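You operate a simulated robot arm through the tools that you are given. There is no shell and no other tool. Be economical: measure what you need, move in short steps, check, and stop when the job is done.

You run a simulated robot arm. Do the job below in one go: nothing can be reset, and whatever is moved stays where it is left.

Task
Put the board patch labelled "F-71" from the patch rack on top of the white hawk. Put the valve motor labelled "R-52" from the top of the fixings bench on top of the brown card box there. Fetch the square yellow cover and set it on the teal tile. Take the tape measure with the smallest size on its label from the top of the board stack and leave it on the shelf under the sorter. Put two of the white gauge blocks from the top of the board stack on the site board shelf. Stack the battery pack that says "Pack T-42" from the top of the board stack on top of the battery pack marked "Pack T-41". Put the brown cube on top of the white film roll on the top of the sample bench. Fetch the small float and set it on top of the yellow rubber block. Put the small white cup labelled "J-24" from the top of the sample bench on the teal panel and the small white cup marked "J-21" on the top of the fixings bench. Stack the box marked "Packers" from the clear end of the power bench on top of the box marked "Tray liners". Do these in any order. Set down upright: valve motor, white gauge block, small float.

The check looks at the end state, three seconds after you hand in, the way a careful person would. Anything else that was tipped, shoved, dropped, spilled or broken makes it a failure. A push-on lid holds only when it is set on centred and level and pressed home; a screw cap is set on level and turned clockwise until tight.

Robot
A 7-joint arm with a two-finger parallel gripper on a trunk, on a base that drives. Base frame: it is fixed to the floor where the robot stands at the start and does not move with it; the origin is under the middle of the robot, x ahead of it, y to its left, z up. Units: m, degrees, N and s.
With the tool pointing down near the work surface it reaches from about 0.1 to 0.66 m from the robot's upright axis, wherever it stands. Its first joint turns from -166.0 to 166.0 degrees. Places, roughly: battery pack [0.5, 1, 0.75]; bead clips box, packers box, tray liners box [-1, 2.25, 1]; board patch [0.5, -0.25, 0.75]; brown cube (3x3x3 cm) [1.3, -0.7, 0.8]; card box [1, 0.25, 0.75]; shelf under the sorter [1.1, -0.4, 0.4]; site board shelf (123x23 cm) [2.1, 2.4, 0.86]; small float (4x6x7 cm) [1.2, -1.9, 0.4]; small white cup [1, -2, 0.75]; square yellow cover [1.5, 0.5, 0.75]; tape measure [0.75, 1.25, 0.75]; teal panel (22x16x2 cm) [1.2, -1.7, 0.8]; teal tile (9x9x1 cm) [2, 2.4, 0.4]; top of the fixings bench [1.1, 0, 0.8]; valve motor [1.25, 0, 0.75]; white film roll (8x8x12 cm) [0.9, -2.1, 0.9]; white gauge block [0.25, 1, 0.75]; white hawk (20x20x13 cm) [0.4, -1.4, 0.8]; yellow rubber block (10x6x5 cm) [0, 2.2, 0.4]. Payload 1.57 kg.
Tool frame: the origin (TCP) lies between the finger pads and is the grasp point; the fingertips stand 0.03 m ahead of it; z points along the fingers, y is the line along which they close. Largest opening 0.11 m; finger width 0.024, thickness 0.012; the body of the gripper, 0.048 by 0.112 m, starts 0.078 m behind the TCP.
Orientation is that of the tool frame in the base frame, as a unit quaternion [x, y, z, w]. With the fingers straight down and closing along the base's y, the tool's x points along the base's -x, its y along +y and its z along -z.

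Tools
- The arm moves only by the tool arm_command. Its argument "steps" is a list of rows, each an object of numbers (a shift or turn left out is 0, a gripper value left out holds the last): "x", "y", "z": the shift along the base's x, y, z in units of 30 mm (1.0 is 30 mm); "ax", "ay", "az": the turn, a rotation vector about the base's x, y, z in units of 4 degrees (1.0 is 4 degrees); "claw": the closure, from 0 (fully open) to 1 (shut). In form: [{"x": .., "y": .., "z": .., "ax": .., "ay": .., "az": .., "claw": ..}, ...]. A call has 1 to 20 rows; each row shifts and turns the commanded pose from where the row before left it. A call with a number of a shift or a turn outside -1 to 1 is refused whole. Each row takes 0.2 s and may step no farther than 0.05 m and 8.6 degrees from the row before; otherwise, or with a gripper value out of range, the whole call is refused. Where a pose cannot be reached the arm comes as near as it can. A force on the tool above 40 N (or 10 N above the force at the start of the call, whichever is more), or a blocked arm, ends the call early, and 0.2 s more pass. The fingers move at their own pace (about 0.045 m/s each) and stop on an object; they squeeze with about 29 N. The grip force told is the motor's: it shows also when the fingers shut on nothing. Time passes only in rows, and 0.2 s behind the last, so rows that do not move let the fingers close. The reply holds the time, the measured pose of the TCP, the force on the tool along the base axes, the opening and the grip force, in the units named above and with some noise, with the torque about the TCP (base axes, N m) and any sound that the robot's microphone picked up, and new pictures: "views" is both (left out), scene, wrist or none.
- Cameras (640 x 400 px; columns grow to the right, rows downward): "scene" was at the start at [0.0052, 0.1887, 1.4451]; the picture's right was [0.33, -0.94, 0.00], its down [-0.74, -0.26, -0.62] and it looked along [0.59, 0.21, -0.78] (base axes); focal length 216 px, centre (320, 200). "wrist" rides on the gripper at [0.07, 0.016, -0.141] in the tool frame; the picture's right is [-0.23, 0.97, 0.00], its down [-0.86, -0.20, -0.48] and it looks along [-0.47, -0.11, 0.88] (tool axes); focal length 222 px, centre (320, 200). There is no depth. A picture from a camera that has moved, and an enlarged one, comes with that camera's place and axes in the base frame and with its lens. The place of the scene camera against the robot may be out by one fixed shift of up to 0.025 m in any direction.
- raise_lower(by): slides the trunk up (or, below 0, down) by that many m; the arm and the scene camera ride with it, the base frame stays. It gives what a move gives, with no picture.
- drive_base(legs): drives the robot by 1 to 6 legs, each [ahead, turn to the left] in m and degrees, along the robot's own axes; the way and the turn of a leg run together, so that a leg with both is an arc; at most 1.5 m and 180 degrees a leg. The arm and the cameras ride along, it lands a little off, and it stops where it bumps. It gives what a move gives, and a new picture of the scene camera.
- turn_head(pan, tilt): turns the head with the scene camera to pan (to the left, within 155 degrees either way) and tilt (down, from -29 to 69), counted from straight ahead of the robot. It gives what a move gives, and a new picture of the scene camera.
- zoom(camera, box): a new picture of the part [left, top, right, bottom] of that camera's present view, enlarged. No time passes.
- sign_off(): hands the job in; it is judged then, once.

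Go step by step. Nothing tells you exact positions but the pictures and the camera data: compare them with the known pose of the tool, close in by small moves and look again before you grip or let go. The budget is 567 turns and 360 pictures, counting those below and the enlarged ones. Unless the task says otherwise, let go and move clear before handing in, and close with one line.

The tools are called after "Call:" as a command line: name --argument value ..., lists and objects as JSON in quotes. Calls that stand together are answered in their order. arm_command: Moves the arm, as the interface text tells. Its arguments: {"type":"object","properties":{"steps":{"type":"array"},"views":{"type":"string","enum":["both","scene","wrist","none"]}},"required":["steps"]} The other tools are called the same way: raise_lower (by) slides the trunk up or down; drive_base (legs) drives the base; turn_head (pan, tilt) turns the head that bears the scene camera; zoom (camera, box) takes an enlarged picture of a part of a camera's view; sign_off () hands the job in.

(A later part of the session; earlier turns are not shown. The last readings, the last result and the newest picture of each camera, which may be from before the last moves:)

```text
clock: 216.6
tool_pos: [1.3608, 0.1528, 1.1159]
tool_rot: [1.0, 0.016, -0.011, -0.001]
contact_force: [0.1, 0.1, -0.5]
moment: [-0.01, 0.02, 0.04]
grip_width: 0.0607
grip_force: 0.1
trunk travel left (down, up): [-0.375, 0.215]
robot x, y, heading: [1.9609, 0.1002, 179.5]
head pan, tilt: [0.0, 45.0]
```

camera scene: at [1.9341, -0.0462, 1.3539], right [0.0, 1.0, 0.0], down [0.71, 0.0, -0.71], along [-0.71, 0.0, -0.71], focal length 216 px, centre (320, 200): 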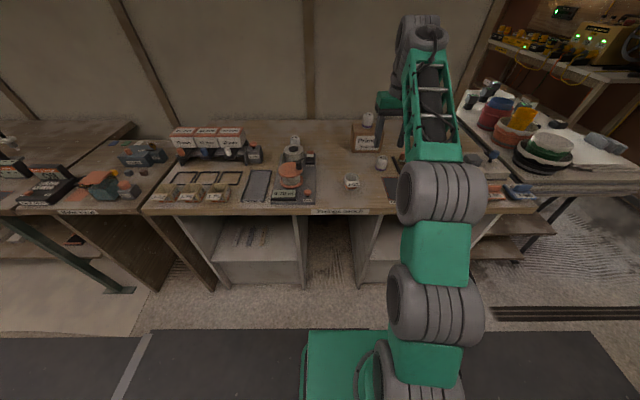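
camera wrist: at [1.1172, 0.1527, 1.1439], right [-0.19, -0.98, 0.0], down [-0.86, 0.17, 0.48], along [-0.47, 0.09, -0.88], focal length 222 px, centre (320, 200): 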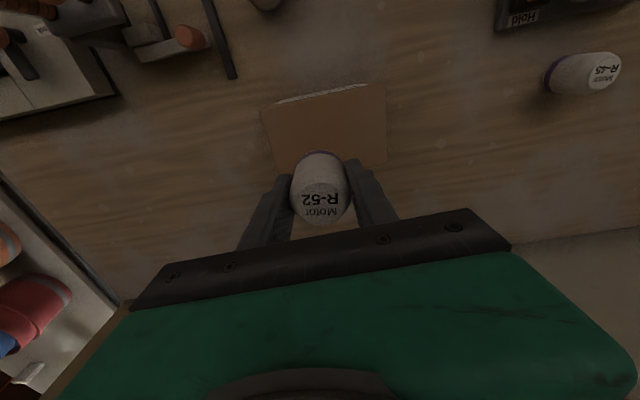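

Next is the brown cube on the meter stand. I'll drive there.

Call:
arm_command --steps '[{"x": 1, "claw": 0.3}, {"x": 1}, {"x": 1}, {"y": -0.9, "ay": 0.2}, {"y": -0.8}]' --views "none"

Call:
drive_base --legs '[[0, 90], [0.8, 0], [0, -90], [0.15, 0]]'

Call:
arm_command --steps '[{"x": -1}, {"x": -0.5}]' --views "wrist"

```text
clock: 217.8
tool_pos: [1.4483, 0.1038, 1.1158]
tool_rot: [1.0, 0.016, -0.018, -0.001]
contact_force: [0.5, -0.4, -1.2]
moment: [0.01, -0.02, -0.02]
grip_width: 0.0769
grip_force: 0.0
trunk travel left (down, up): [-0.375, 0.215]
robot x, y, heading: [1.9675, 0.0969, 179.7]
head pan, tilt: [0.0, 45.0]
```

```text
clock: 230.6
tool_pos: [1.25, -0.63, 1.1158]
tool_rot: [0.999, -0.028, -0.018, -0.001]
contact_force: [-0.1, 0.1, 0.7]
moment: [-0.03, 0.01, -0.02]
grip_width: 0.077
grip_force: 0.0
trunk travel left (down, up): [-0.375, 0.215]
robot x, y, heading: [1.7592, -0.6803, 174.7]
head pan, tilt: [0.0, 45.0]
camera scene: at [1.7198, -0.8227, 1.4539], right [0.09, 1.0, 0.0], down [0.7, -0.07, -0.71], along [-0.7, 0.07, -0.71], focal length 216 px, centre (320, 200)
```

scene: 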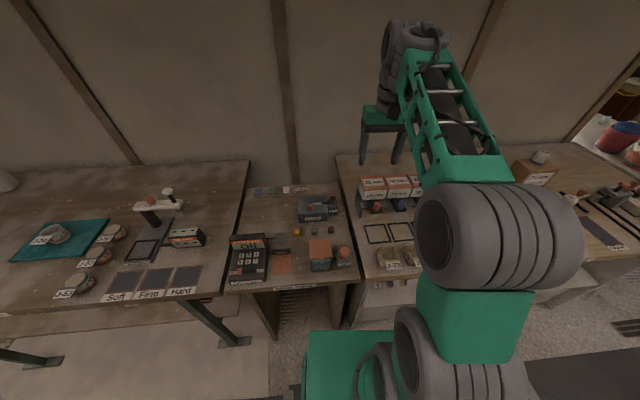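

```text
clock: 231.2
tool_pos: [1.202, -0.629, 1.1165]
tool_rot: [0.999, -0.027, -0.016, -0.002]
contact_force: [-0.4, -0.3, 1.2]
moment: [0.02, -0.04, 0.0]
grip_width: 0.077
grip_force: 0.2
trunk travel left (down, up): [-0.375, 0.215]
robot x, y, heading: [1.7626, -0.6794, 174.8]
head pan, tilt: [0.0, 45.0]
camera wrist: at [1.2746, -0.6502, 1.2543], right [-0.28, -0.96, 0.0], down [-0.83, 0.24, 0.51], along [-0.49, 0.14, -0.86], focal length 222 px, centre (320, 200)
```

wrist: 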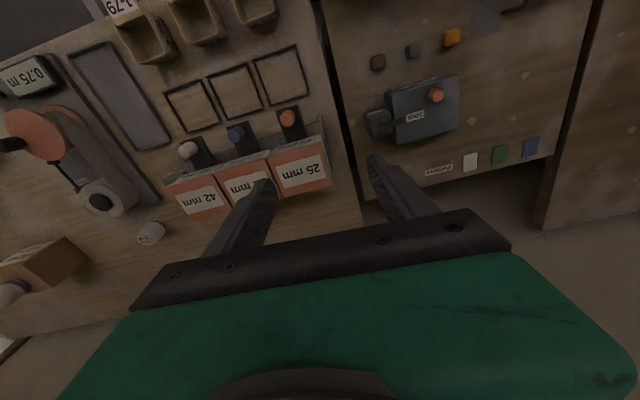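

The brown cube is at about (1.258,-0.747). I'll straighten the tool and move over it.

Call:
arm_command --steps '[{"y": -1, "x": 0.5, "az": 0.4, "ay": -0.25}, {"y": -1, "x": 0.5, "az": 0.4, "ay": -0.2}, {"y": -1, "x": 0.5}, {"y": -0.9, "x": 0.3}, {"z": -1}, {"z": -1}, {"z": -1}, {"z": -1}, {}]' --views "wrist"

```text
clock: 233.2
tool_pos: [1.2548, -0.7463, 0.9951]
tool_rot: [1.0, 0.0, -0.001, -0.002]
contact_force: [0.4, -0.4, 0.1]
moment: [0.0, 0.01, -0.04]
grip_width: 0.0771
grip_force: 0.1
trunk travel left (down, up): [-0.375, 0.215]
robot x, y, heading: [1.7624, -0.6752, 174.6]
head pan, tilt: [0.0, 45.0]
camera wrist: at [1.3243, -0.7632, 1.1355], right [-0.23, -0.97, 0.0], down [-0.85, 0.2, 0.48], along [-0.47, 0.11, -0.88], focal length 222 px, centre (320, 200)
```

wrist: 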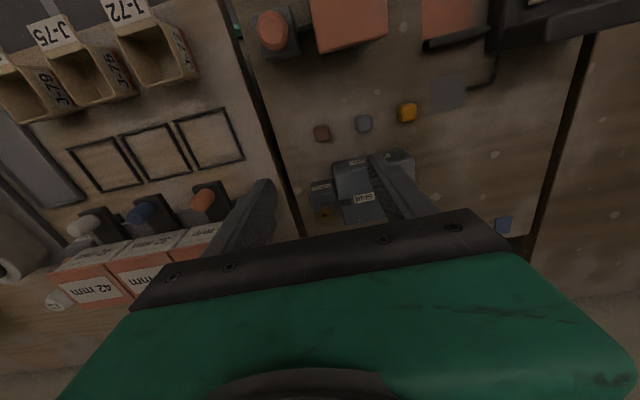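

Cube centre is about (1.252,-0.750,0.794). I'll narrow the fingers (gray cube is next to it) and descend.

Call:
arm_command --steps '[{"y": -0.12, "claw": 0.55}, {"z": -1}, {"z": -1}, {"z": -1}, {"z": -1}, {}]' --views "wrist"

```text
clock: 234.6
tool_pos: [1.2561, -0.7632, 0.8881]
tool_rot: [1.0, 0.0, 0.008, 0.011]
contact_force: [0.4, -0.1, 0.3]
moment: [0.04, 0.03, 0.0]
grip_width: 0.0495
grip_force: 0.0
out of reach, approached as far as the arm can: row 5
trunk travel left (down, up): [-0.375, 0.215]
robot x, y, heading: [1.7672, -0.6776, 174.6]
head pan, tilt: [0.0, 45.0]
camera wrist: at [1.3226, -0.777, 1.0299], right [-0.23, -0.97, 0.02], down [-0.86, 0.21, 0.46], along [-0.45, 0.09, -0.89], focal length 222 px, centre (320, 200)
```

wrist: 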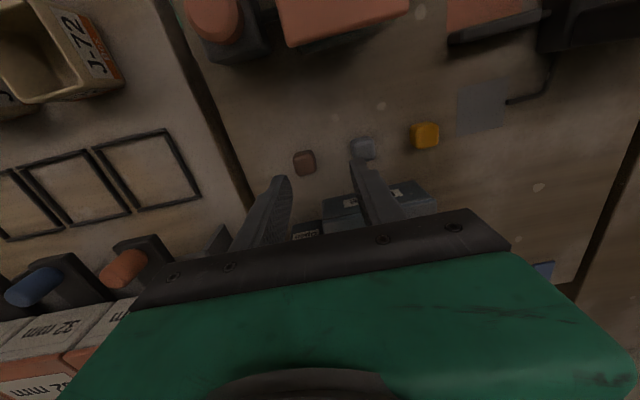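

The trunk is too high for this level. I'll raise the tool, lower the trunk 12 cm, and realign.

Call:
arm_command --steps '[{"z": 1}, {"z": 1}, {"z": 1}, {"z": 1, "y": 0.4, "ax": 0.3, "ay": 0.15}]' --views "none"

Call:
raise_lower --by -0.12

Call:
arm_command --steps '[{}]' --views "wrist"

```text
clock: 235.6
tool_pos: [1.2602, -0.7364, 0.9952]
tool_rot: [1.0, 0.0, -0.006, -0.012]
contact_force: [-0.5, 0.0, 0.0]
moment: [0.01, -0.01, -0.04]
grip_width: 0.0498
grip_force: 0.1
trunk travel left (down, up): [-0.375, 0.215]
robot x, y, heading: [1.7631, -0.6745, 174.6]
head pan, tilt: [0.0, 45.0]
```

```text
clock: 237.1
tool_pos: [1.2599, -0.7356, 0.8753]
tool_rot: [1.0, 0.0, -0.007, -0.013]
contact_force: [-0.2, -0.3, -0.6]
moment: [0.01, 0.03, -0.04]
grip_width: 0.0494
grip_force: 0.0
trunk travel left (down, up): [-0.255, 0.335]
robot x, y, heading: [1.7624, -0.6791, 174.9]
head pan, tilt: [0.0, 45.0]
```

```text
clock: 237.5
tool_pos: [1.2597, -0.7365, 0.8752]
tool_rot: [1.0, 0.0, -0.007, -0.013]
contact_force: [0.4, 0.1, 0.3]
moment: [-0.01, -0.02, 0.0]
grip_width: 0.0493
grip_force: 0.0
trunk travel left (down, up): [-0.255, 0.335]
robot x, y, heading: [1.7606, -0.6783, 174.8]
head pan, tilt: [0.0, 45.0]
camera wrist: at [1.3305, -0.7565, 1.0146], right [-0.23, -0.97, -0.02], down [-0.85, 0.19, 0.49], along [-0.48, 0.13, -0.87], focal length 222 px, centre (320, 200)
```

wrist: 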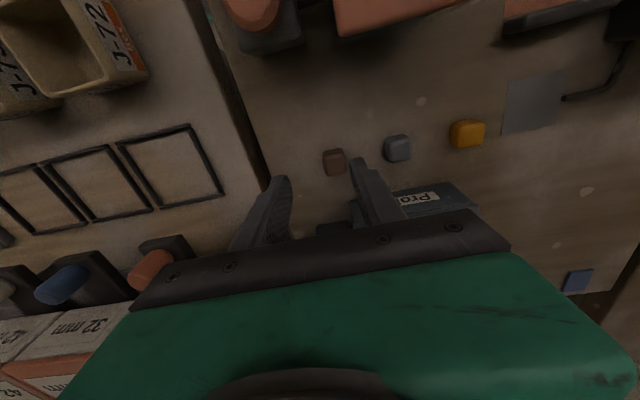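

Cube at (1.251,-0.749). Fine-align and descend to z≈0.815.

Call:
arm_command --steps '[{"y": -0.4, "x": -0.3, "ax": -0.35, "ay": -0.2}, {"z": -0.7}, {"z": -0.7}, {"z": -0.5}, {}]' --views "wrist"

```text
clock: 238.5
tool_pos: [1.2505, -0.7475, 0.8306]
tool_rot: [1.0, 0.001, -0.012, 0.0]
contact_force: [2.6, -0.6, 14.0]
moment: [-0.41, -0.24, 0.24]
grip_width: 0.0499
grip_force: 0.5
trunk travel left (down, up): [-0.255, 0.335]
robot x, y, heading: [1.7645, -0.6783, 174.7]
head pan, tilt: [0.0, 45.0]
stopped in row 5: the force on the tool passed its limit at 46 N (the readings are from after the stop); the commanded pose is now the measured one
camera wrist: at [1.3222, -0.7648, 0.9692], right [-0.22, -0.97, 0.0], down [-0.85, 0.2, 0.5], along [-0.49, 0.11, -0.87], focal length 222 px, centre (320, 200)
```

wrist: 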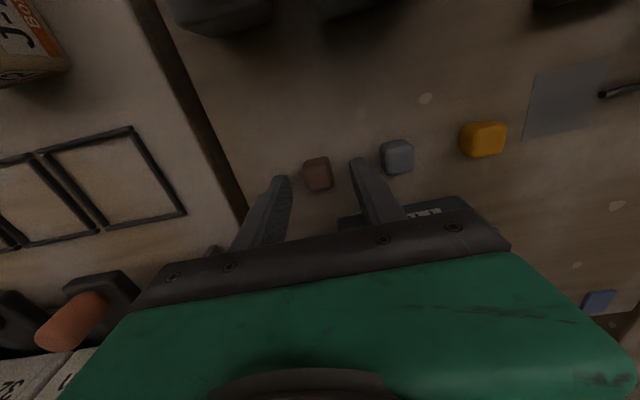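

The fingertip touched the table, so its top is at 0.80 here too. I'll rise 4 mm and close on the cube.

Call:
arm_command --steps '[{"z": 0.15, "x": 0.15}, {"claw": 0.75}, {"claw": 1}, {}, {}, {}]' --views "wrist"

```text
clock: 239.9
tool_pos: [1.2549, -0.7475, 0.8324]
tool_rot: [1.0, 0.002, -0.008, -0.001]
contact_force: [0.2, 0.2, 0.0]
moment: [-0.03, 0.02, 0.03]
grip_width: 0.0203
grip_force: 28.9
trunk travel left (down, up): [-0.255, 0.335]
robot x, y, heading: [1.7622, -0.679, 174.7]
head pan, tilt: [0.0, 45.0]
camera wrist: at [1.3262, -0.7644, 0.9717], right [-0.22, -0.97, 0.0], down [-0.85, 0.2, 0.49], along [-0.48, 0.11, -0.87], focal length 222 px, centre (320, 200)
```

wrist: 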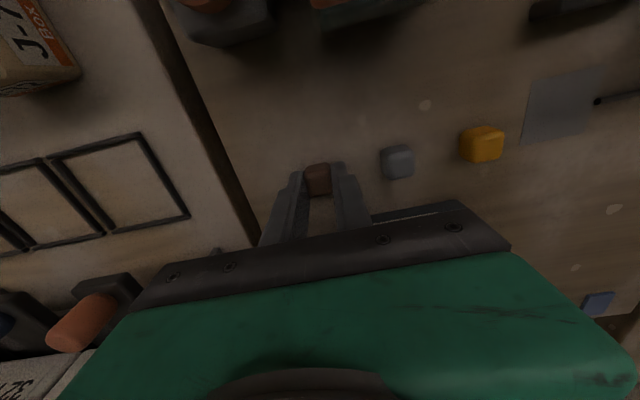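

Cube gripped. I'll lift, raise the trunk, and carry it round to the end of the sample bench for the film roll.

Call:
arm_command --steps '[{"z": 0.5}, {"z": 1}, {"z": 1}, {"z": 1}, {"z": 1}]' --views "none"

Call:
raise_lower --by 0.12

Call:
drive_base --legs '[[-0.3, 0], [0, 95], [1.2, 0], [1.05, 0], [0, -90], [1.1, 0]]'

```text
clock: 241.1
tool_pos: [1.2536, -0.7475, 0.9636]
tool_rot: [1.0, 0.002, -0.006, -0.001]
contact_force: [0.0, 0.1, -0.2]
moment: [-0.01, 0.0, 0.0]
grip_width: 0.0202
grip_force: 28.9
trunk travel left (down, up): [-0.255, 0.335]
robot x, y, heading: [1.7633, -0.6784, 174.4]
head pan, tilt: [0.0, 45.0]
```

```text
clock: 242.6
tool_pos: [1.2526, -0.7466, 1.0861]
tool_rot: [1.0, 0.002, -0.008, -0.002]
contact_force: [-0.3, 0.4, -0.3]
moment: [0.0, -0.01, 0.0]
grip_width: 0.02
grip_force: 29.2
trunk travel left (down, up): [-0.375, 0.215]
robot x, y, heading: [1.7588, -0.6771, 174.7]
head pan, tilt: [0.0, 45.0]
```

```text
clock: 268.0
tool_pos: [0.3953, -3.0193, 1.0854]
tool_rot: [0.999, 0.046, -0.009, -0.001]
contact_force: [-0.5, -0.4, -0.3]
moment: [0.03, -0.02, 0.01]
grip_width: 0.0202
grip_force: 28.8
trunk travel left (down, up): [-0.375, 0.215]
robot x, y, heading: [0.8977, -2.9082, 179.8]
head pan, tilt: [0.0, 45.0]
camera scene: at [0.8674, -3.0527, 1.4539], right [0.0, 1.0, 0.0], down [0.71, 0.0, -0.71], along [-0.71, 0.0, -0.71], focal length 216 px, centre (320, 200)
```

scene: 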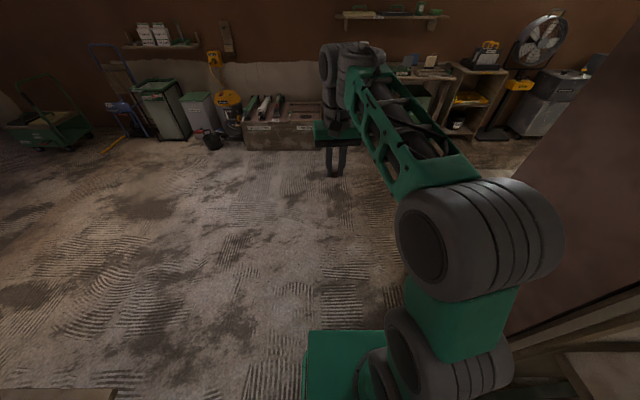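

I need to keep clear of the partition post, so I'll back up before turning to face the bench end.

Call:
drive_base --legs '[[-0.22, 0], [0, -90], [0.2, 0]]'

Call:
arm_command --steps '[{"x": -0.5, "y": 0.5}, {"x": -0.5, "y": 0.5}, {}]' --views "wrist"

```text
clock: 274.7
tool_pos: [1.021, -2.2031, 1.0853]
tool_rot: [0.732, -0.682, -0.005, -0.005]
contact_force: [0.3, 0.6, -0.9]
moment: [-0.01, 0.02, -0.03]
grip_width: 0.0202
grip_force: 29.3
trunk travel left (down, up): [-0.375, 0.215]
robot x, y, heading: [1.1256, -2.7037, 88.6]
head pan, tilt: [0.0, 45.0]
camera scene: at [0.9623, -2.6727, 1.4539], right [1.0, -0.02, 0.0], down [-0.02, -0.71, -0.71], along [0.02, 0.71, -0.71], focal length 216 px, centre (320, 200)
```

scene: 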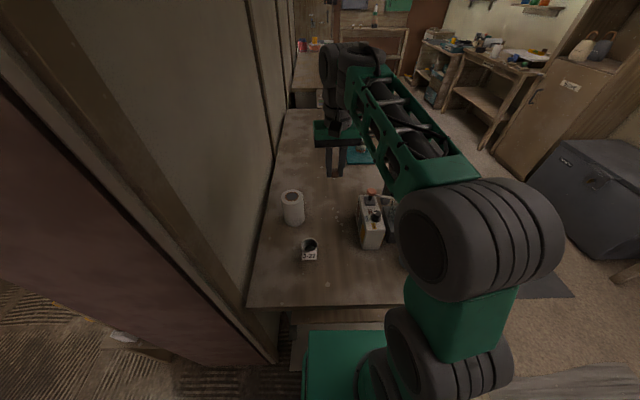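

```text
clock: 275.5
tool_pos: [0.9893, -2.1729, 1.0845]
tool_rot: [0.732, -0.681, -0.004, -0.005]
contact_force: [1.1, 0.0, -0.2]
moment: [0.0, -0.02, 0.02]
grip_width: 0.0202
grip_force: 29.1
trunk travel left (down, up): [-0.375, 0.215]
robot x, y, heading: [1.1232, -2.7077, 88.6]
head pan, tilt: [0.0, 45.0]
camera wrist: at [0.9767, -2.2467, 1.2242], right [-0.99, 0.16, 0.0], down [0.14, 0.86, 0.49], along [0.08, 0.49, -0.87], focal length 222 px, centre (320, 200)
```

wrist: 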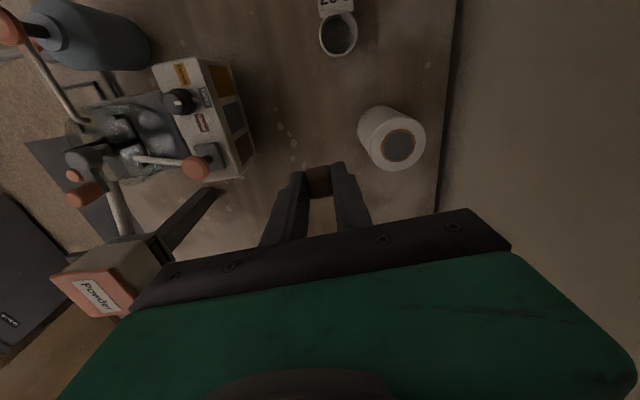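

The film roll top is at (0.881,-2.140). I'll check whether its core is open.

Call:
zoom --camera "wrist" --box '[340, 90, 460, 180]'

Call:
zoom --camera "scene" --box '[260, 170, 340, 230]'

```text
4.44 times, centred on (400, 135) of wrist
camera zoom: at [0.9767, -2.2467, 1.2242], right [-0.99, 0.16, 0.0], down [0.14, 0.86, 0.49], along [0.08, 0.49, -0.87], focal length 987 px, centre (-36, 489)
```

zoom: 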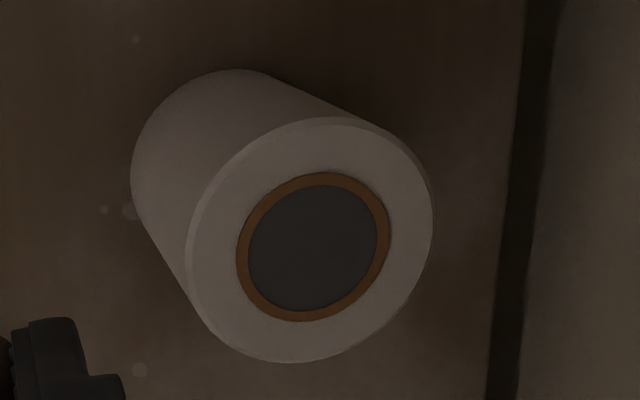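

```text
6.67 times, centred on (300, 200) of scene
camera zoom: at [0.9622, -2.6725, 1.4539], right [1.0, -0.02, 0.0], down [-0.02, -0.71, -0.71], along [0.02, 0.71, -0.71], focal length 1439 px, centre (453, 200)
```

zoom: 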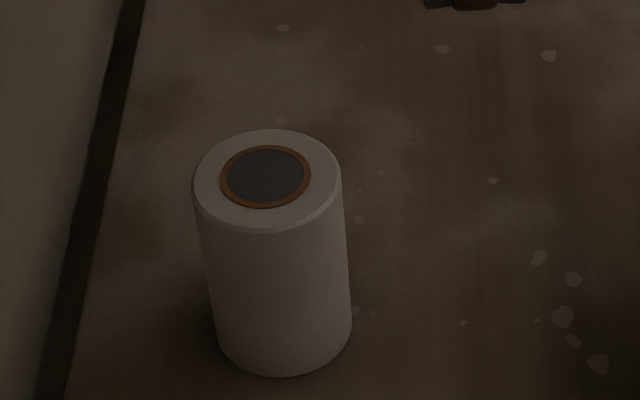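

The core is solid. I'll move the cube over the roll centre and lower partway.

Call:
arm_command --steps '[{"x": -0.9, "y": 0.2}, {"x": -0.9, "y": 0.2}, {"x": -0.9, "y": 0.3}, {"x": -0.84, "y": 0.23}, {"z": -1}, {"z": -1}, {}]' --views "both"

Call:
zoom --camera "scene" --box '[240, 130, 360, 230]'

```text
clock: 277.1
tool_pos: [0.8857, -2.1464, 1.0261]
tool_rot: [0.732, -0.681, -0.005, -0.007]
contact_force: [-0.2, 0.3, -0.6]
moment: [0.03, 0.01, -0.01]
grip_width: 0.0201
grip_force: 29.5
trunk travel left (down, up): [-0.375, 0.215]
robot x, y, heading: [1.1243, -2.7055, 88.9]
head pan, tilt: [0.0, 45.0]
camera scene: at [0.9623, -2.6725, 1.4539], right [1.0, -0.02, 0.0], down [-0.02, -0.71, -0.71], along [0.02, 0.71, -0.71], focal length 216 px, centre (320, 200)
camera wrist: at [0.8747, -2.2193, 1.1654], right [-0.99, 0.16, 0.0], down [0.14, 0.86, 0.49], along [0.07, 0.49, -0.87], focal length 222 px, centre (320, 200)
```

scene: 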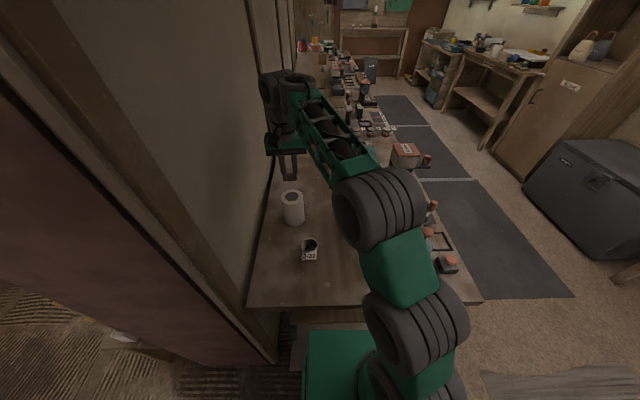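
wrist: 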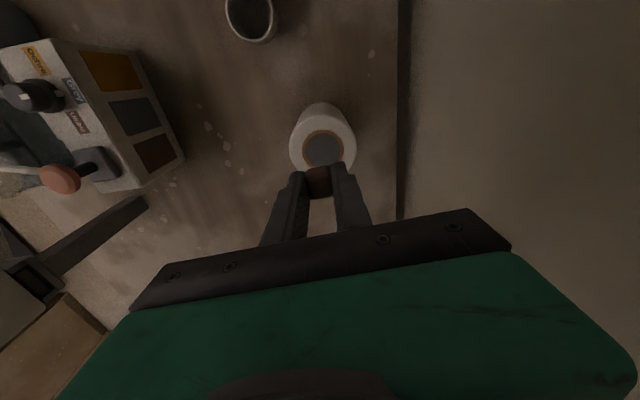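

```text
4.00 times, centred on (300, 180) of scene
camera zoom: at [0.9623, -2.6725, 1.4539], right [1.0, -0.02, 0.0], down [-0.02, -0.71, -0.71], along [0.02, 0.71, -0.71], focal length 864 px, centre (400, 280)
```

zoom: 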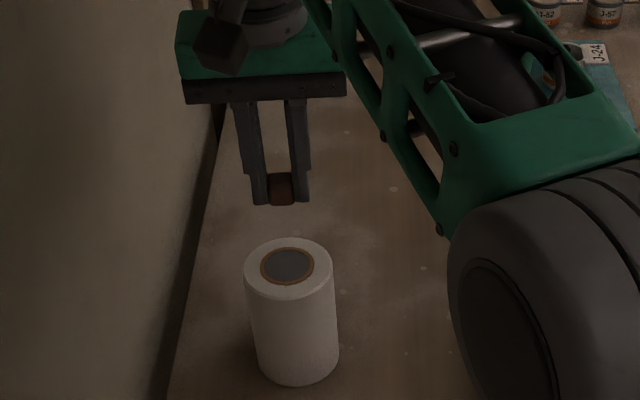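

Call:
arm_command --steps '[{"x": -0.13}, {"z": -0.8}, {"z": -0.8}, {"z": -0.3}, {}]' --views "wrist"

Call:
zoom --camera "scene" --box '[240, 130, 360, 230]'

```text
clock: 278.3
tool_pos: [0.8831, -2.1465, 0.9687]
tool_rot: [0.732, -0.682, -0.005, -0.006]
contact_force: [0.0, 0.2, 0.1]
moment: [0.0, -0.02, 0.01]
grip_width: 0.0202
grip_force: 29.1
trunk travel left (down, up): [-0.375, 0.215]
robot x, y, heading: [1.122, -2.7082, 88.8]
head pan, tilt: [0.0, 45.0]
camera wrist: at [0.87, -2.22, 1.1076], right [-0.99, 0.16, 0.0], down [0.14, 0.86, 0.49], along [0.08, 0.49, -0.87], focal length 222 px, centre (320, 200)
```

wrist: 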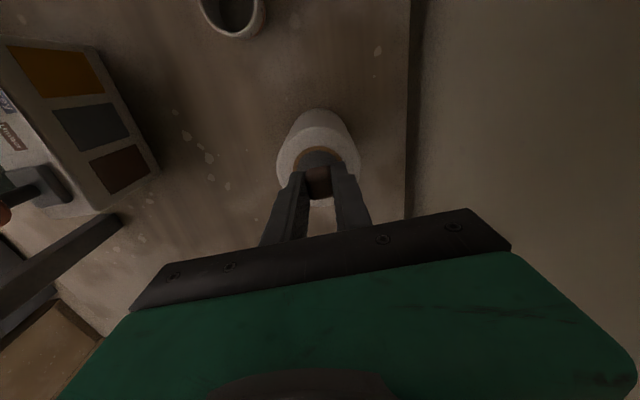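

```text
4.00 times, centred on (300, 180) of scene
camera zoom: at [0.9622, -2.6727, 1.4539], right [1.0, -0.02, 0.0], down [-0.02, -0.71, -0.71], along [0.02, 0.71, -0.71], focal length 864 px, centre (400, 280)
```

zoom: 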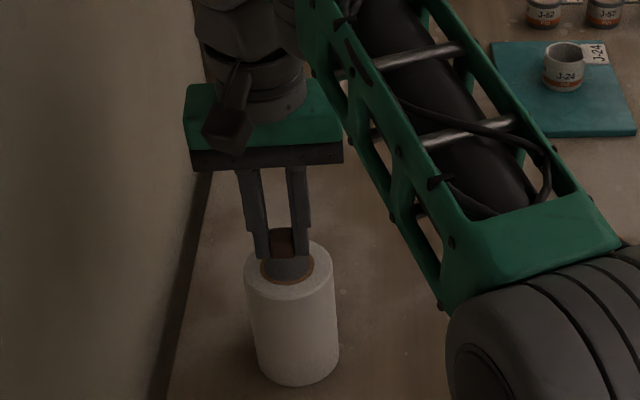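

Call:
arm_command --steps '[{"z": -0.2}, {"z": -0.15}, {"z": -0.1}, {"z": -0.1}]' --views "none"

```text
clock: 279.3
tool_pos: [0.8792, -2.1462, 0.952]
tool_rot: [0.733, -0.68, -0.005, -0.007]
contact_force: [0.6, -0.4, 0.1]
moment: [-0.04, 0.0, 0.0]
grip_width: 0.0201
grip_force: 29.0
trunk travel left (down, up): [-0.375, 0.215]
robot x, y, heading: [1.1203, -2.7084, 88.6]
head pan, tilt: [0.0, 45.0]
```

Call:
arm_command --steps '[{"z": -0.08}, {"z": -0.08}, {"z": -0.08}]' --views "wrist"

Call:
zoom --camera "scene" --box '[260, 160, 320, 230]'

```text
clock: 280.1
tool_pos: [0.8802, -2.1459, 0.9506]
tool_rot: [0.732, -0.681, -0.009, -0.007]
contact_force: [1.5, 1.2, 26.6]
moment: [-0.09, -0.16, 0.0]
grip_width: 0.0202
grip_force: 28.8
trunk travel left (down, up): [-0.375, 0.215]
robot x, y, heading: [1.1211, -2.7085, 88.8]
head pan, tilt: [0.0, 45.0]
camera wrist: at [0.8684, -2.2208, 1.089], right [-0.99, 0.16, 0.01], down [0.14, 0.86, 0.5], along [0.07, 0.49, -0.87], focal length 222 px, centre (320, 200)
```

wrist: 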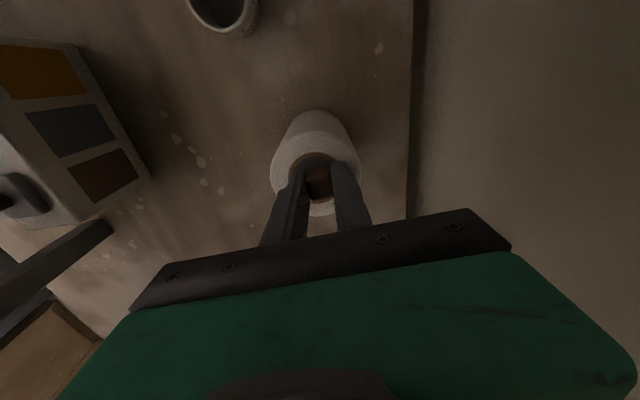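

```text
5.71 times, centred on (290, 195) of scene
camera zoom: at [0.9634, -2.6746, 1.4545], right [1.0, -0.02, 0.0], down [-0.02, -0.71, -0.71], along [0.02, 0.71, -0.71], focal length 1234 px, centre (491, 229)
```

zoom: 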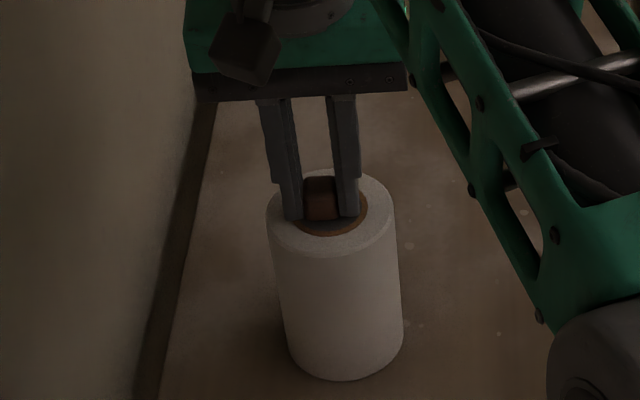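

It rests on the solid top. Release and lift.

Call:
arm_command --steps '[{"z": 0.1}, {"claw": 0.9}, {"claw": 0.75}, {"claw": 0.6}, {}, {"z": 0.4}, {"z": 0.8}, {"z": 1}, {"z": 1}]' --views "none"

Call:
zoom --camera "scene" --box '[260, 160, 320, 230]'

```text
clock: 282.1
tool_pos: [0.8789, -2.1454, 1.0457]
tool_rot: [0.733, -0.681, -0.005, -0.006]
contact_force: [-0.3, -0.4, 0.1]
moment: [0.02, -0.05, 0.01]
grip_width: 0.0442
grip_force: 0.0
trunk travel left (down, up): [-0.375, 0.215]
robot x, y, heading: [1.1232, -2.7113, 88.9]
head pan, tilt: [0.0, 45.0]
```

```text
5.71 times, centred on (290, 195) of scene
camera zoom: at [0.9623, -2.6728, 1.4538], right [1.0, -0.02, 0.0], down [-0.02, -0.71, -0.71], along [0.02, 0.71, -0.71], focal length 1234 px, centre (491, 229)
```

zoom: 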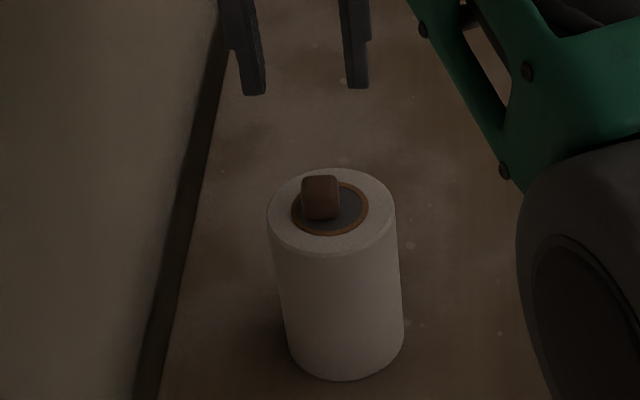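

The cube is on the film roll. Now I'll go for the small float on the shelf under the sample bench, from the open side.

Call:
arm_command --steps '[{"z": 1, "claw": 0.2}, {"x": 1, "y": -0.3}, {"x": 1, "y": -0.3}, {"x": 1, "y": -0.3}, {"x": 1, "y": -0.3}, {"x": 1, "y": -0.3}, {"x": 1, "y": -0.3}]' --views "none"

Call:
drive_base --legs '[[-0.3, 0], [0, -90], [0.95, 0], [0, 90], [1.1, 0], [0, 90]]'

Call:
turn_head --pan 20 --tilt 45

```text
clock: 283.7
tool_pos: [1.0598, -2.2, 1.0758]
tool_rot: [0.732, -0.681, -0.005, -0.006]
contact_force: [-0.3, -0.2, 0.6]
moment: [0.0, -0.02, 0.03]
grip_width: 0.0884
grip_force: 0.1
trunk travel left (down, up): [-0.375, 0.215]
robot x, y, heading: [1.1242, -2.7015, 88.8]
head pan, tilt: [0.0, 45.0]
```

```text
clock: 307.1
tool_pos: [1.5401, -1.9633, 1.0758]
tool_rot: [0.998, 0.062, -0.008, 0.0]
contact_force: [-0.3, 0.1, 0.6]
moment: [-0.03, 0.04, -0.02]
grip_width: 0.0879
grip_force: 0.0
trunk travel left (down, up): [-0.375, 0.215]
robot x, y, heading: [2.042, -1.8702, -178.6]
head pan, tilt: [0.0, 45.0]
camera scene: at [2.0185, -2.0199, 1.4539], right [-0.03, 1.0, 0.0], down [0.71, 0.02, -0.71], along [-0.71, -0.02, -0.71], focal length 216 px, centre (320, 200)
```

scene: 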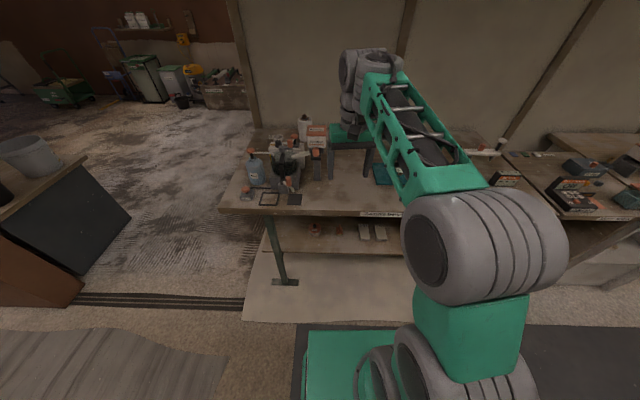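

```text
clock: 308.0
tool_pos: [1.539, -1.9633, 1.077]
tool_rot: [0.998, 0.062, -0.008, 0.0]
contact_force: [0.1, 0.0, -0.7]
moment: [0.01, -0.04, 0.02]
grip_width: 0.088
grip_force: 0.0
trunk travel left (down, up): [-0.375, 0.215]
robot x, y, heading: [2.0407, -1.8752, -178.4]
head pan, tilt: [20.0, 45.0]
camera scene: at [2.0242, -2.0475, 1.4539], right [-0.37, 0.93, 0.0], down [0.66, 0.26, -0.71], along [-0.66, -0.26, -0.71], focal length 216 px, centre (320, 200)
```

scene: 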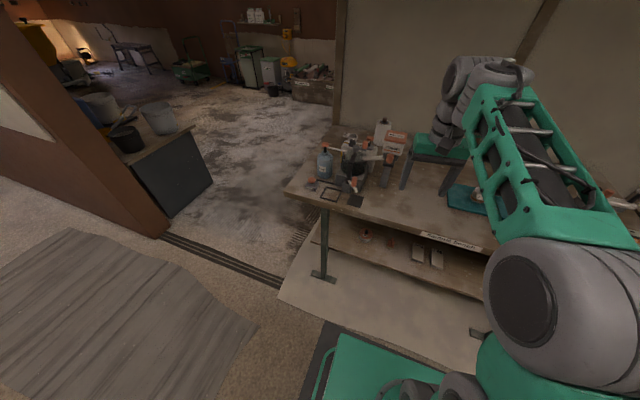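

I'll lower the trunk to look at the shelf.

Call:
drive_base --legs '[[-0.12, 0]]'

Call:
raise_lower --by -0.37

Call:
turn_head --pan 10 --tilt 30

Call:
zoom --camera "scene" --box '[160, 180, 400, 330]'

```text
clock: 309.2
tool_pos: [1.6615, -1.9581, 1.0754]
tool_rot: [0.998, 0.061, -0.008, 0.0]
contact_force: [0.9, 0.5, -0.1]
moment: [-0.05, -0.01, 0.0]
grip_width: 0.088
grip_force: 0.0
trunk travel left (down, up): [-0.375, 0.215]
robot x, y, heading: [2.1612, -1.8712, -178.5]
head pan, tilt: [20.0, 45.0]
camera scene: at [2.1469, -2.044, 1.4539], right [-0.37, 0.93, 0.0], down [0.66, 0.26, -0.71], along [-0.66, -0.26, -0.71], focal length 216 px, centre (320, 200)
```

scene: 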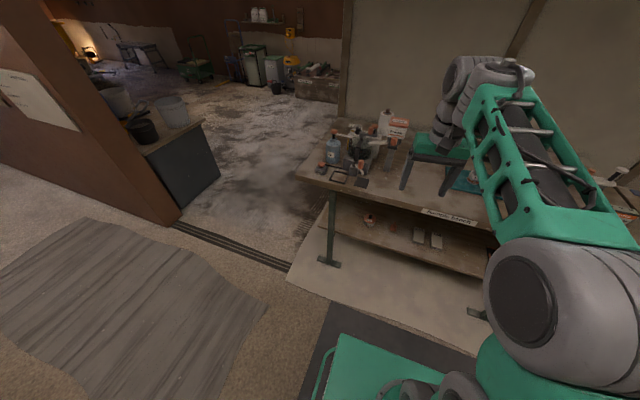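

```text
clock: 312.8
tool_pos: [1.6621, -1.9594, 0.7053]
tool_rot: [0.998, 0.062, -0.007, 0.0]
contact_force: [0.5, -0.3, 0.0]
moment: [-0.02, 0.01, 0.0]
grip_width: 0.0878
grip_force: 0.2
trunk travel left (down, up): [-0.005, 0.585]
robot x, y, heading: [2.1669, -1.8667, -178.4]
head pan, tilt: [20.0, 45.0]
```

```text
clock: 313.6
tool_pos: [1.6624, -1.9598, 0.7056]
tool_rot: [0.998, 0.062, -0.008, 0.0]
contact_force: [0.3, 0.3, 0.2]
moment: [-0.02, 0.01, -0.03]
grip_width: 0.088
grip_force: 0.0
trunk travel left (down, up): [-0.005, 0.585]
robot x, y, heading: [2.1627, -1.8673, -178.6]
head pan, tilt: [10.0, 30.0]
camera scene: at [2.1339, -2.0323, 1.1064], right [-0.2, 0.98, 0.0], down [0.49, 0.1, -0.87], along [-0.85, -0.17, -0.5], focal length 216 px, centre (320, 200)
```

scene: 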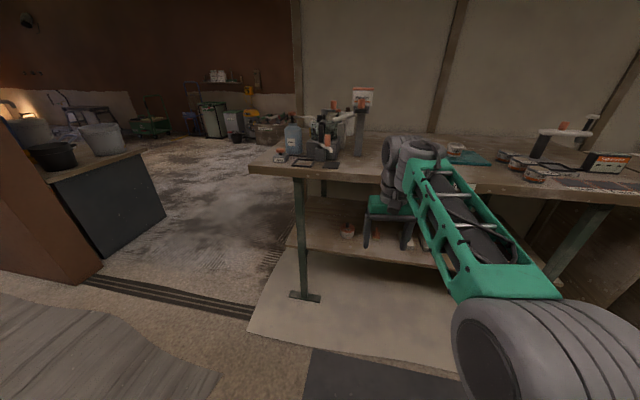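

```text
2.67 times, centred on (280, 255) of scene
camera zoom: at [2.1339, -2.0323, 1.1064], right [-0.2, 0.98, 0.0], down [0.49, 0.1, -0.87], along [-0.85, -0.17, -0.5], focal length 576 px, centre (427, 53)
```

zoom: 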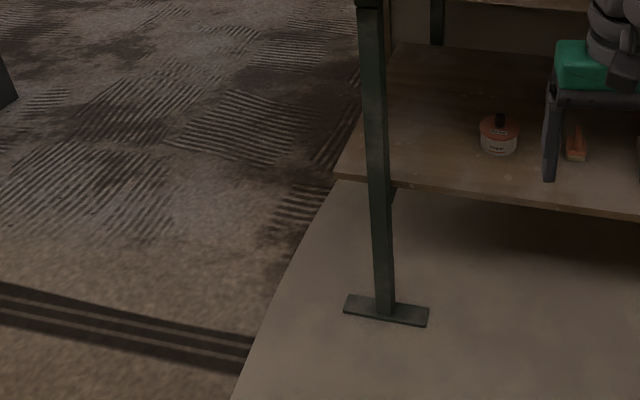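

The gripper hides part of the shelf. I'll shift it aside and look again.

Call:
arm_command --steps '[{"y": 1}, {"y": 1}, {"y": 1}, {"y": 1}, {"y": 1}, {"y": 1}, {"y": 1}, {"y": 1}, {"y": 1}, {"y": 1}]' --views "none"

Call:
zoom --camera "scene" --box '[300, 190, 440, 280]'

```text
clock: 315.8
tool_pos: [1.6623, -1.6579, 0.7052]
tool_rot: [0.998, 0.062, -0.008, 0.0]
contact_force: [0.2, -0.4, 0.6]
moment: [0.0, -0.02, 0.02]
grip_width: 0.0877
grip_force: 0.0
trunk travel left (down, up): [-0.005, 0.585]
robot x, y, heading: [2.1641, -1.8699, -178.4]
head pan, tilt: [10.0, 30.0]
```

```text
4.44 times, centred on (370, 235) of scene
camera zoom: at [2.1339, -2.0323, 1.1065], right [-0.2, 0.98, 0.0], down [0.49, 0.1, -0.87], along [-0.85, -0.17, -0.5], focal length 960 px, centre (98, 44)
```

zoom: 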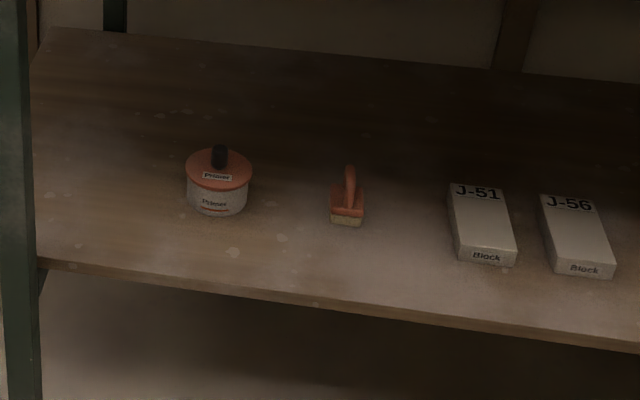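

The small float stands at about (1.24,-1.92) on the shelf, handle up. The bench top blocks access from above, so I'll pitch the tool forward and reach in horizontally.

Call:
arm_command --steps '[{"y": -1, "az": -0.6}, {"y": -1, "az": -0.6}, {"y": -1, "az": -0.55}, {"y": -1}, {"y": -1, "z": -0.5}, {"y": -1, "z": -0.5}, {"y": -1, "z": -0.5}, {"y": -1, "z": -0.5}, {"z": -0.5}, {"z": -0.5}]' --views "none"

Call:
arm_command --steps '[{"ay": 1}, {"ay": 1}, {"ay": 1}, {"ay": 1}, {"ay": 1}, {"ay": 1}, {"ay": 1}, {"ay": 1}, {"ay": 1}, {"ay": 1}, {"ay": 1}, {"ay": 1}, {"ay": 1}, {"ay": 1}, {"ay": 1}, {"ay": 1}]' --views "both"

```text
clock: 318.0
tool_pos: [1.6623, -1.8996, 0.6145]
tool_rot: [1.0, 0.0, -0.008, -0.001]
contact_force: [-0.2, 0.0, 0.3]
moment: [-0.03, -0.02, -0.01]
grip_width: 0.0882
grip_force: 0.1
trunk travel left (down, up): [-0.005, 0.585]
robot x, y, heading: [2.1656, -1.8713, -178.1]
head pan, tilt: [10.0, 30.0]
```

```text
clock: 321.2
tool_pos: [1.6599, -1.8868, 0.5386]
tool_rot: [0.902, -0.006, -0.432, -0.019]
contact_force: [-0.2, -0.2, 0.3]
moment: [-0.01, -0.02, 0.0]
grip_width: 0.0881
grip_force: 0.1
trunk travel left (down, up): [-0.005, 0.585]
robot x, y, heading: [2.1644, -1.8676, -178.5]
head pan, tilt: [10.0, 30.0]
stopped in row 16: the arm was blocked; the commanded pose is now the measured one
camera scene: at [2.1245, -2.0339, 1.1032], right [-0.2, 0.98, 0.0], down [0.5, 0.1, -0.86], along [-0.84, -0.17, -0.51], focal length 216 px, centre (320, 200)
camera wrist: at [1.8122, -1.9086, 0.5713], right [-0.17, -0.97, 0.15], down [-0.16, 0.17, 0.97], along [-0.97, 0.14, -0.18], focal length 222 px, centre (320, 200)
```

scene: 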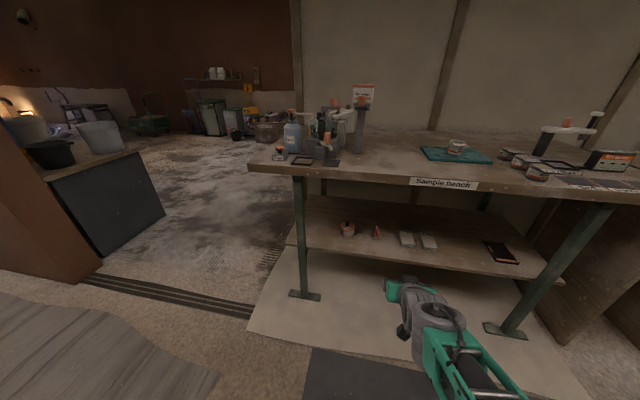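
wrist: 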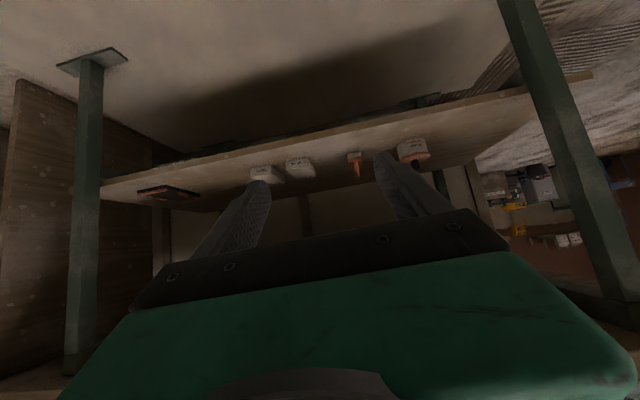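

The arm is blocked, with the elbow probably low against the base. I'll raise the trunk 0.2 m.

Call:
raise_lower --by 0.2

Call:
turn_head --pan 0 --tilt 60

```text
clock: 323.4
tool_pos: [1.6574, -1.8851, 0.7468]
tool_rot: [0.898, -0.007, -0.439, -0.018]
contact_force: [0.8, 0.2, 0.7]
moment: [0.06, -0.02, 0.04]
grip_width: 0.088
grip_force: 0.1
trunk travel left (down, up): [-0.205, 0.385]
robot x, y, heading: [2.1672, -1.8703, -178.4]
head pan, tilt: [10.0, 30.0]
```

```text
clock: 324.3
tool_pos: [1.6578, -1.8857, 0.7456]
tool_rot: [0.9, -0.007, -0.436, -0.019]
contact_force: [-0.4, 0.3, -0.2]
moment: [0.02, 0.02, 0.03]
grip_width: 0.088
grip_force: 0.1
trunk travel left (down, up): [-0.205, 0.385]
robot x, y, heading: [2.1637, -1.8663, -178.2]
head pan, tilt: [0.0, 60.0]
camera scene: at [2.1463, -2.0168, 1.2648], right [-0.03, 1.0, 0.0], down [0.87, 0.02, -0.49], along [-0.49, -0.01, -0.87], focal length 216 px, centre (320, 200)
```

scene: 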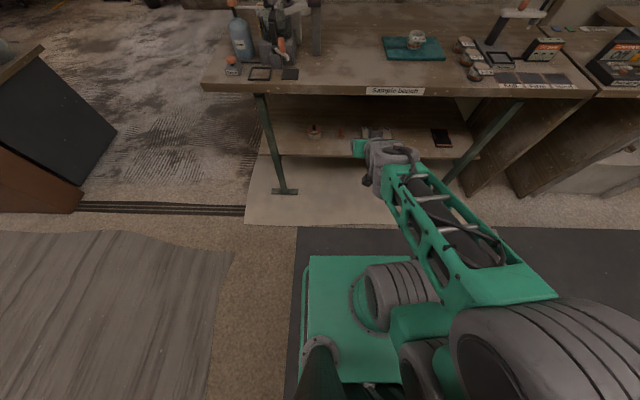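

Call:
arm_command --steps '[{"z": -1}, {"z": -1}, {"z": -1}, {"z": -1}, {"z": -1}, {"z": -1, "y": -0.4}, {"z": -1, "y": -0.4}, {"z": -1, "y": -0.4}, {"x": -0.5, "ay": 0.5}, {"x": -0.5, "ay": 0.5}, {"x": -0.5, "ay": 0.5}, {"x": -0.5, "ay": 0.5}]' --views "both"

```text
clock: 326.9
tool_pos: [1.6034, -1.923, 0.5117]
tool_rot: [0.863, -0.008, -0.505, -0.017]
contact_force: [0.2, -0.2, 0.3]
moment: [0.04, -0.03, 0.02]
grip_width: 0.088
grip_force: 0.0
trunk travel left (down, up): [-0.205, 0.385]
robot x, y, heading: [2.1674, -1.8697, -178.2]
head pan, tilt: [0.0, 60.0]
camera scene: at [2.156, -2.0159, 1.2644], right [-0.03, 1.0, 0.0], down [0.87, 0.02, -0.5], along [-0.5, -0.01, -0.87], focal length 216 px, centre (320, 200)
camera wrist: at [1.7577, -1.9441, 0.5198], right [-0.14, -0.97, 0.18], down [0.0, 0.18, 0.98], along [-0.99, 0.14, -0.02], focal length 222 px, centre (320, 200)
```

scene: 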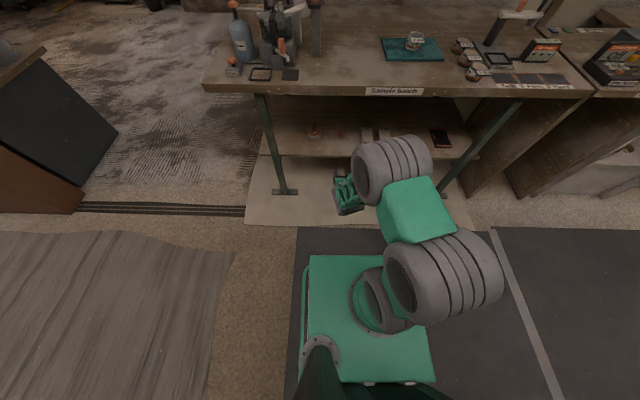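
wrist: 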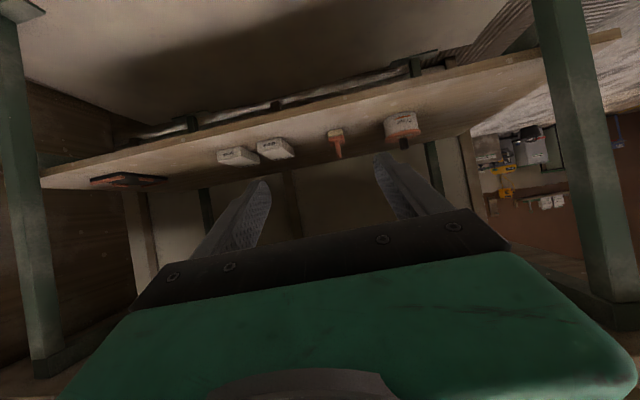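

The arm has a usable pose now. I'll drive forward 18 cm so the hand goes under the bench top.

Call:
drive_base --legs '[[0.18, 0]]'

Call:
arm_command --steps '[{"z": -0.5}, {"z": -0.5}, {}]' --views "wrist"

```text
clock: 328.4
tool_pos: [1.4256, -1.928, 0.5114]
tool_rot: [0.864, -0.008, -0.503, -0.018]
contact_force: [-0.3, 0.6, -0.1]
moment: [-0.02, -0.01, 0.01]
grip_width: 0.0883
grip_force: 0.0
trunk travel left (down, up): [-0.205, 0.385]
robot x, y, heading: [1.9882, -1.8743, -178.4]
head pan, tilt: [0.0, 60.0]
camera scene: at [1.9795, -2.0209, 1.2644], right [-0.03, 1.0, 0.0], down [0.87, 0.02, -0.5], along [-0.5, -0.01, -0.87], focal length 216 px, centre (320, 200)
```

scene: 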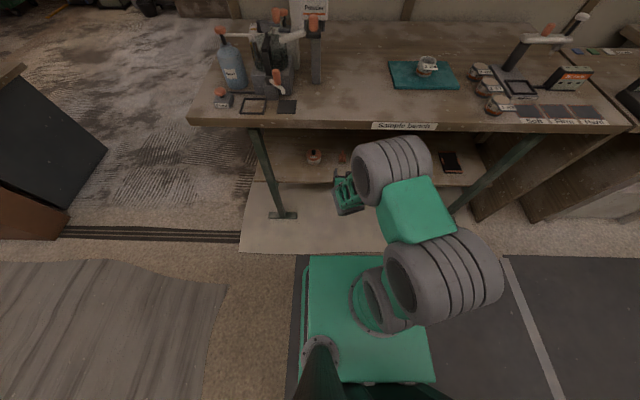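

```text
clock: 329.2
tool_pos: [1.4257, -1.9278, 0.482]
tool_rot: [0.864, -0.007, -0.504, -0.017]
contact_force: [-0.3, 0.1, -0.3]
moment: [-0.02, -0.01, -0.01]
grip_width: 0.088
grip_force: 0.1
trunk travel left (down, up): [-0.205, 0.385]
robot x, y, heading: [1.9871, -1.8733, -178.6]
head pan, tilt: [0.0, 60.0]
camera wrist: at [1.5803, -1.9497, 0.4905], right [-0.14, -0.97, 0.18], down [0.0, 0.18, 0.98], along [-0.99, 0.14, -0.02], focal length 222 px, centre (320, 200)
```

wrist: 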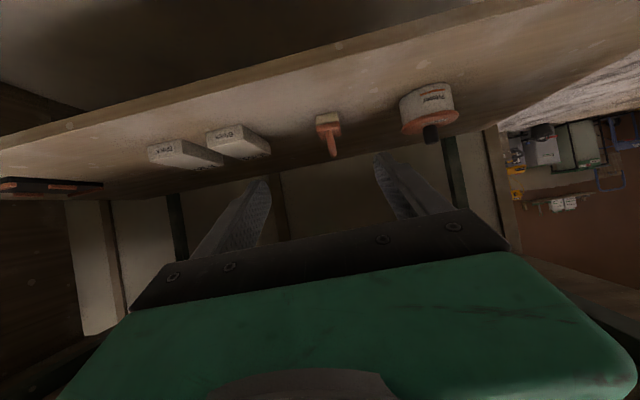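

The float handle is near (1.17,-1.931, z 0.36–0.40) and the shelf top is around 0.33. I'll extend in a bit and look again.

Call:
arm_command --steps '[{"x": -0.9, "z": -0.3}, {"x": -0.9, "z": -0.3}, {"x": -0.9, "z": -0.3}, {"x": -0.9, "z": -0.3}, {}]' --views "both"

```text
clock: 330.4
tool_pos: [1.3182, -1.9297, 0.4448]
tool_rot: [0.863, -0.008, -0.504, -0.017]
contact_force: [-0.1, 0.6, -0.1]
moment: [0.03, 0.01, -0.01]
grip_width: 0.0881
grip_force: 0.1
trunk travel left (down, up): [-0.205, 0.385]
robot x, y, heading: [1.9887, -1.8739, -178.4]
head pan, tilt: [0.0, 60.0]
camera scene: at [1.9794, -2.0209, 1.2644], right [-0.03, 1.0, 0.0], down [0.87, 0.02, -0.5], along [-0.5, -0.01, -0.87], focal length 216 px, centre (320, 200)
camera wrist: at [1.4743, -1.9511, 0.4527], right [-0.14, -0.97, 0.18], down [0.0, 0.18, 0.98], along [-0.99, 0.14, -0.02], focal length 222 px, centre (320, 200)
```

scene: 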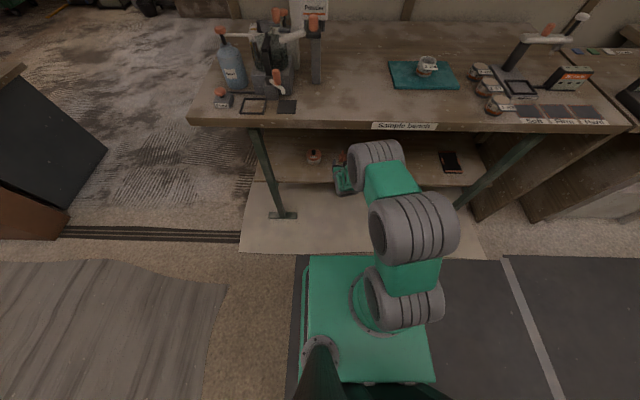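
wrist: 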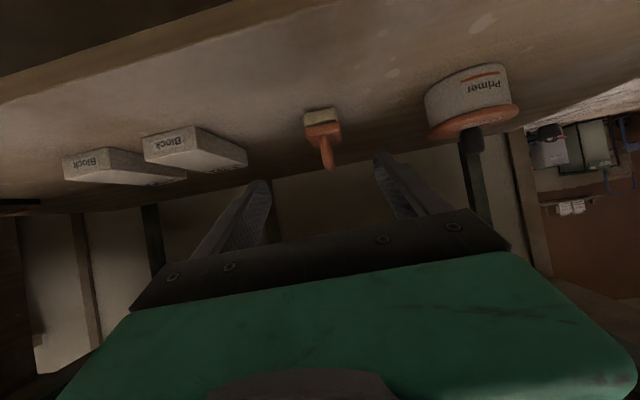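

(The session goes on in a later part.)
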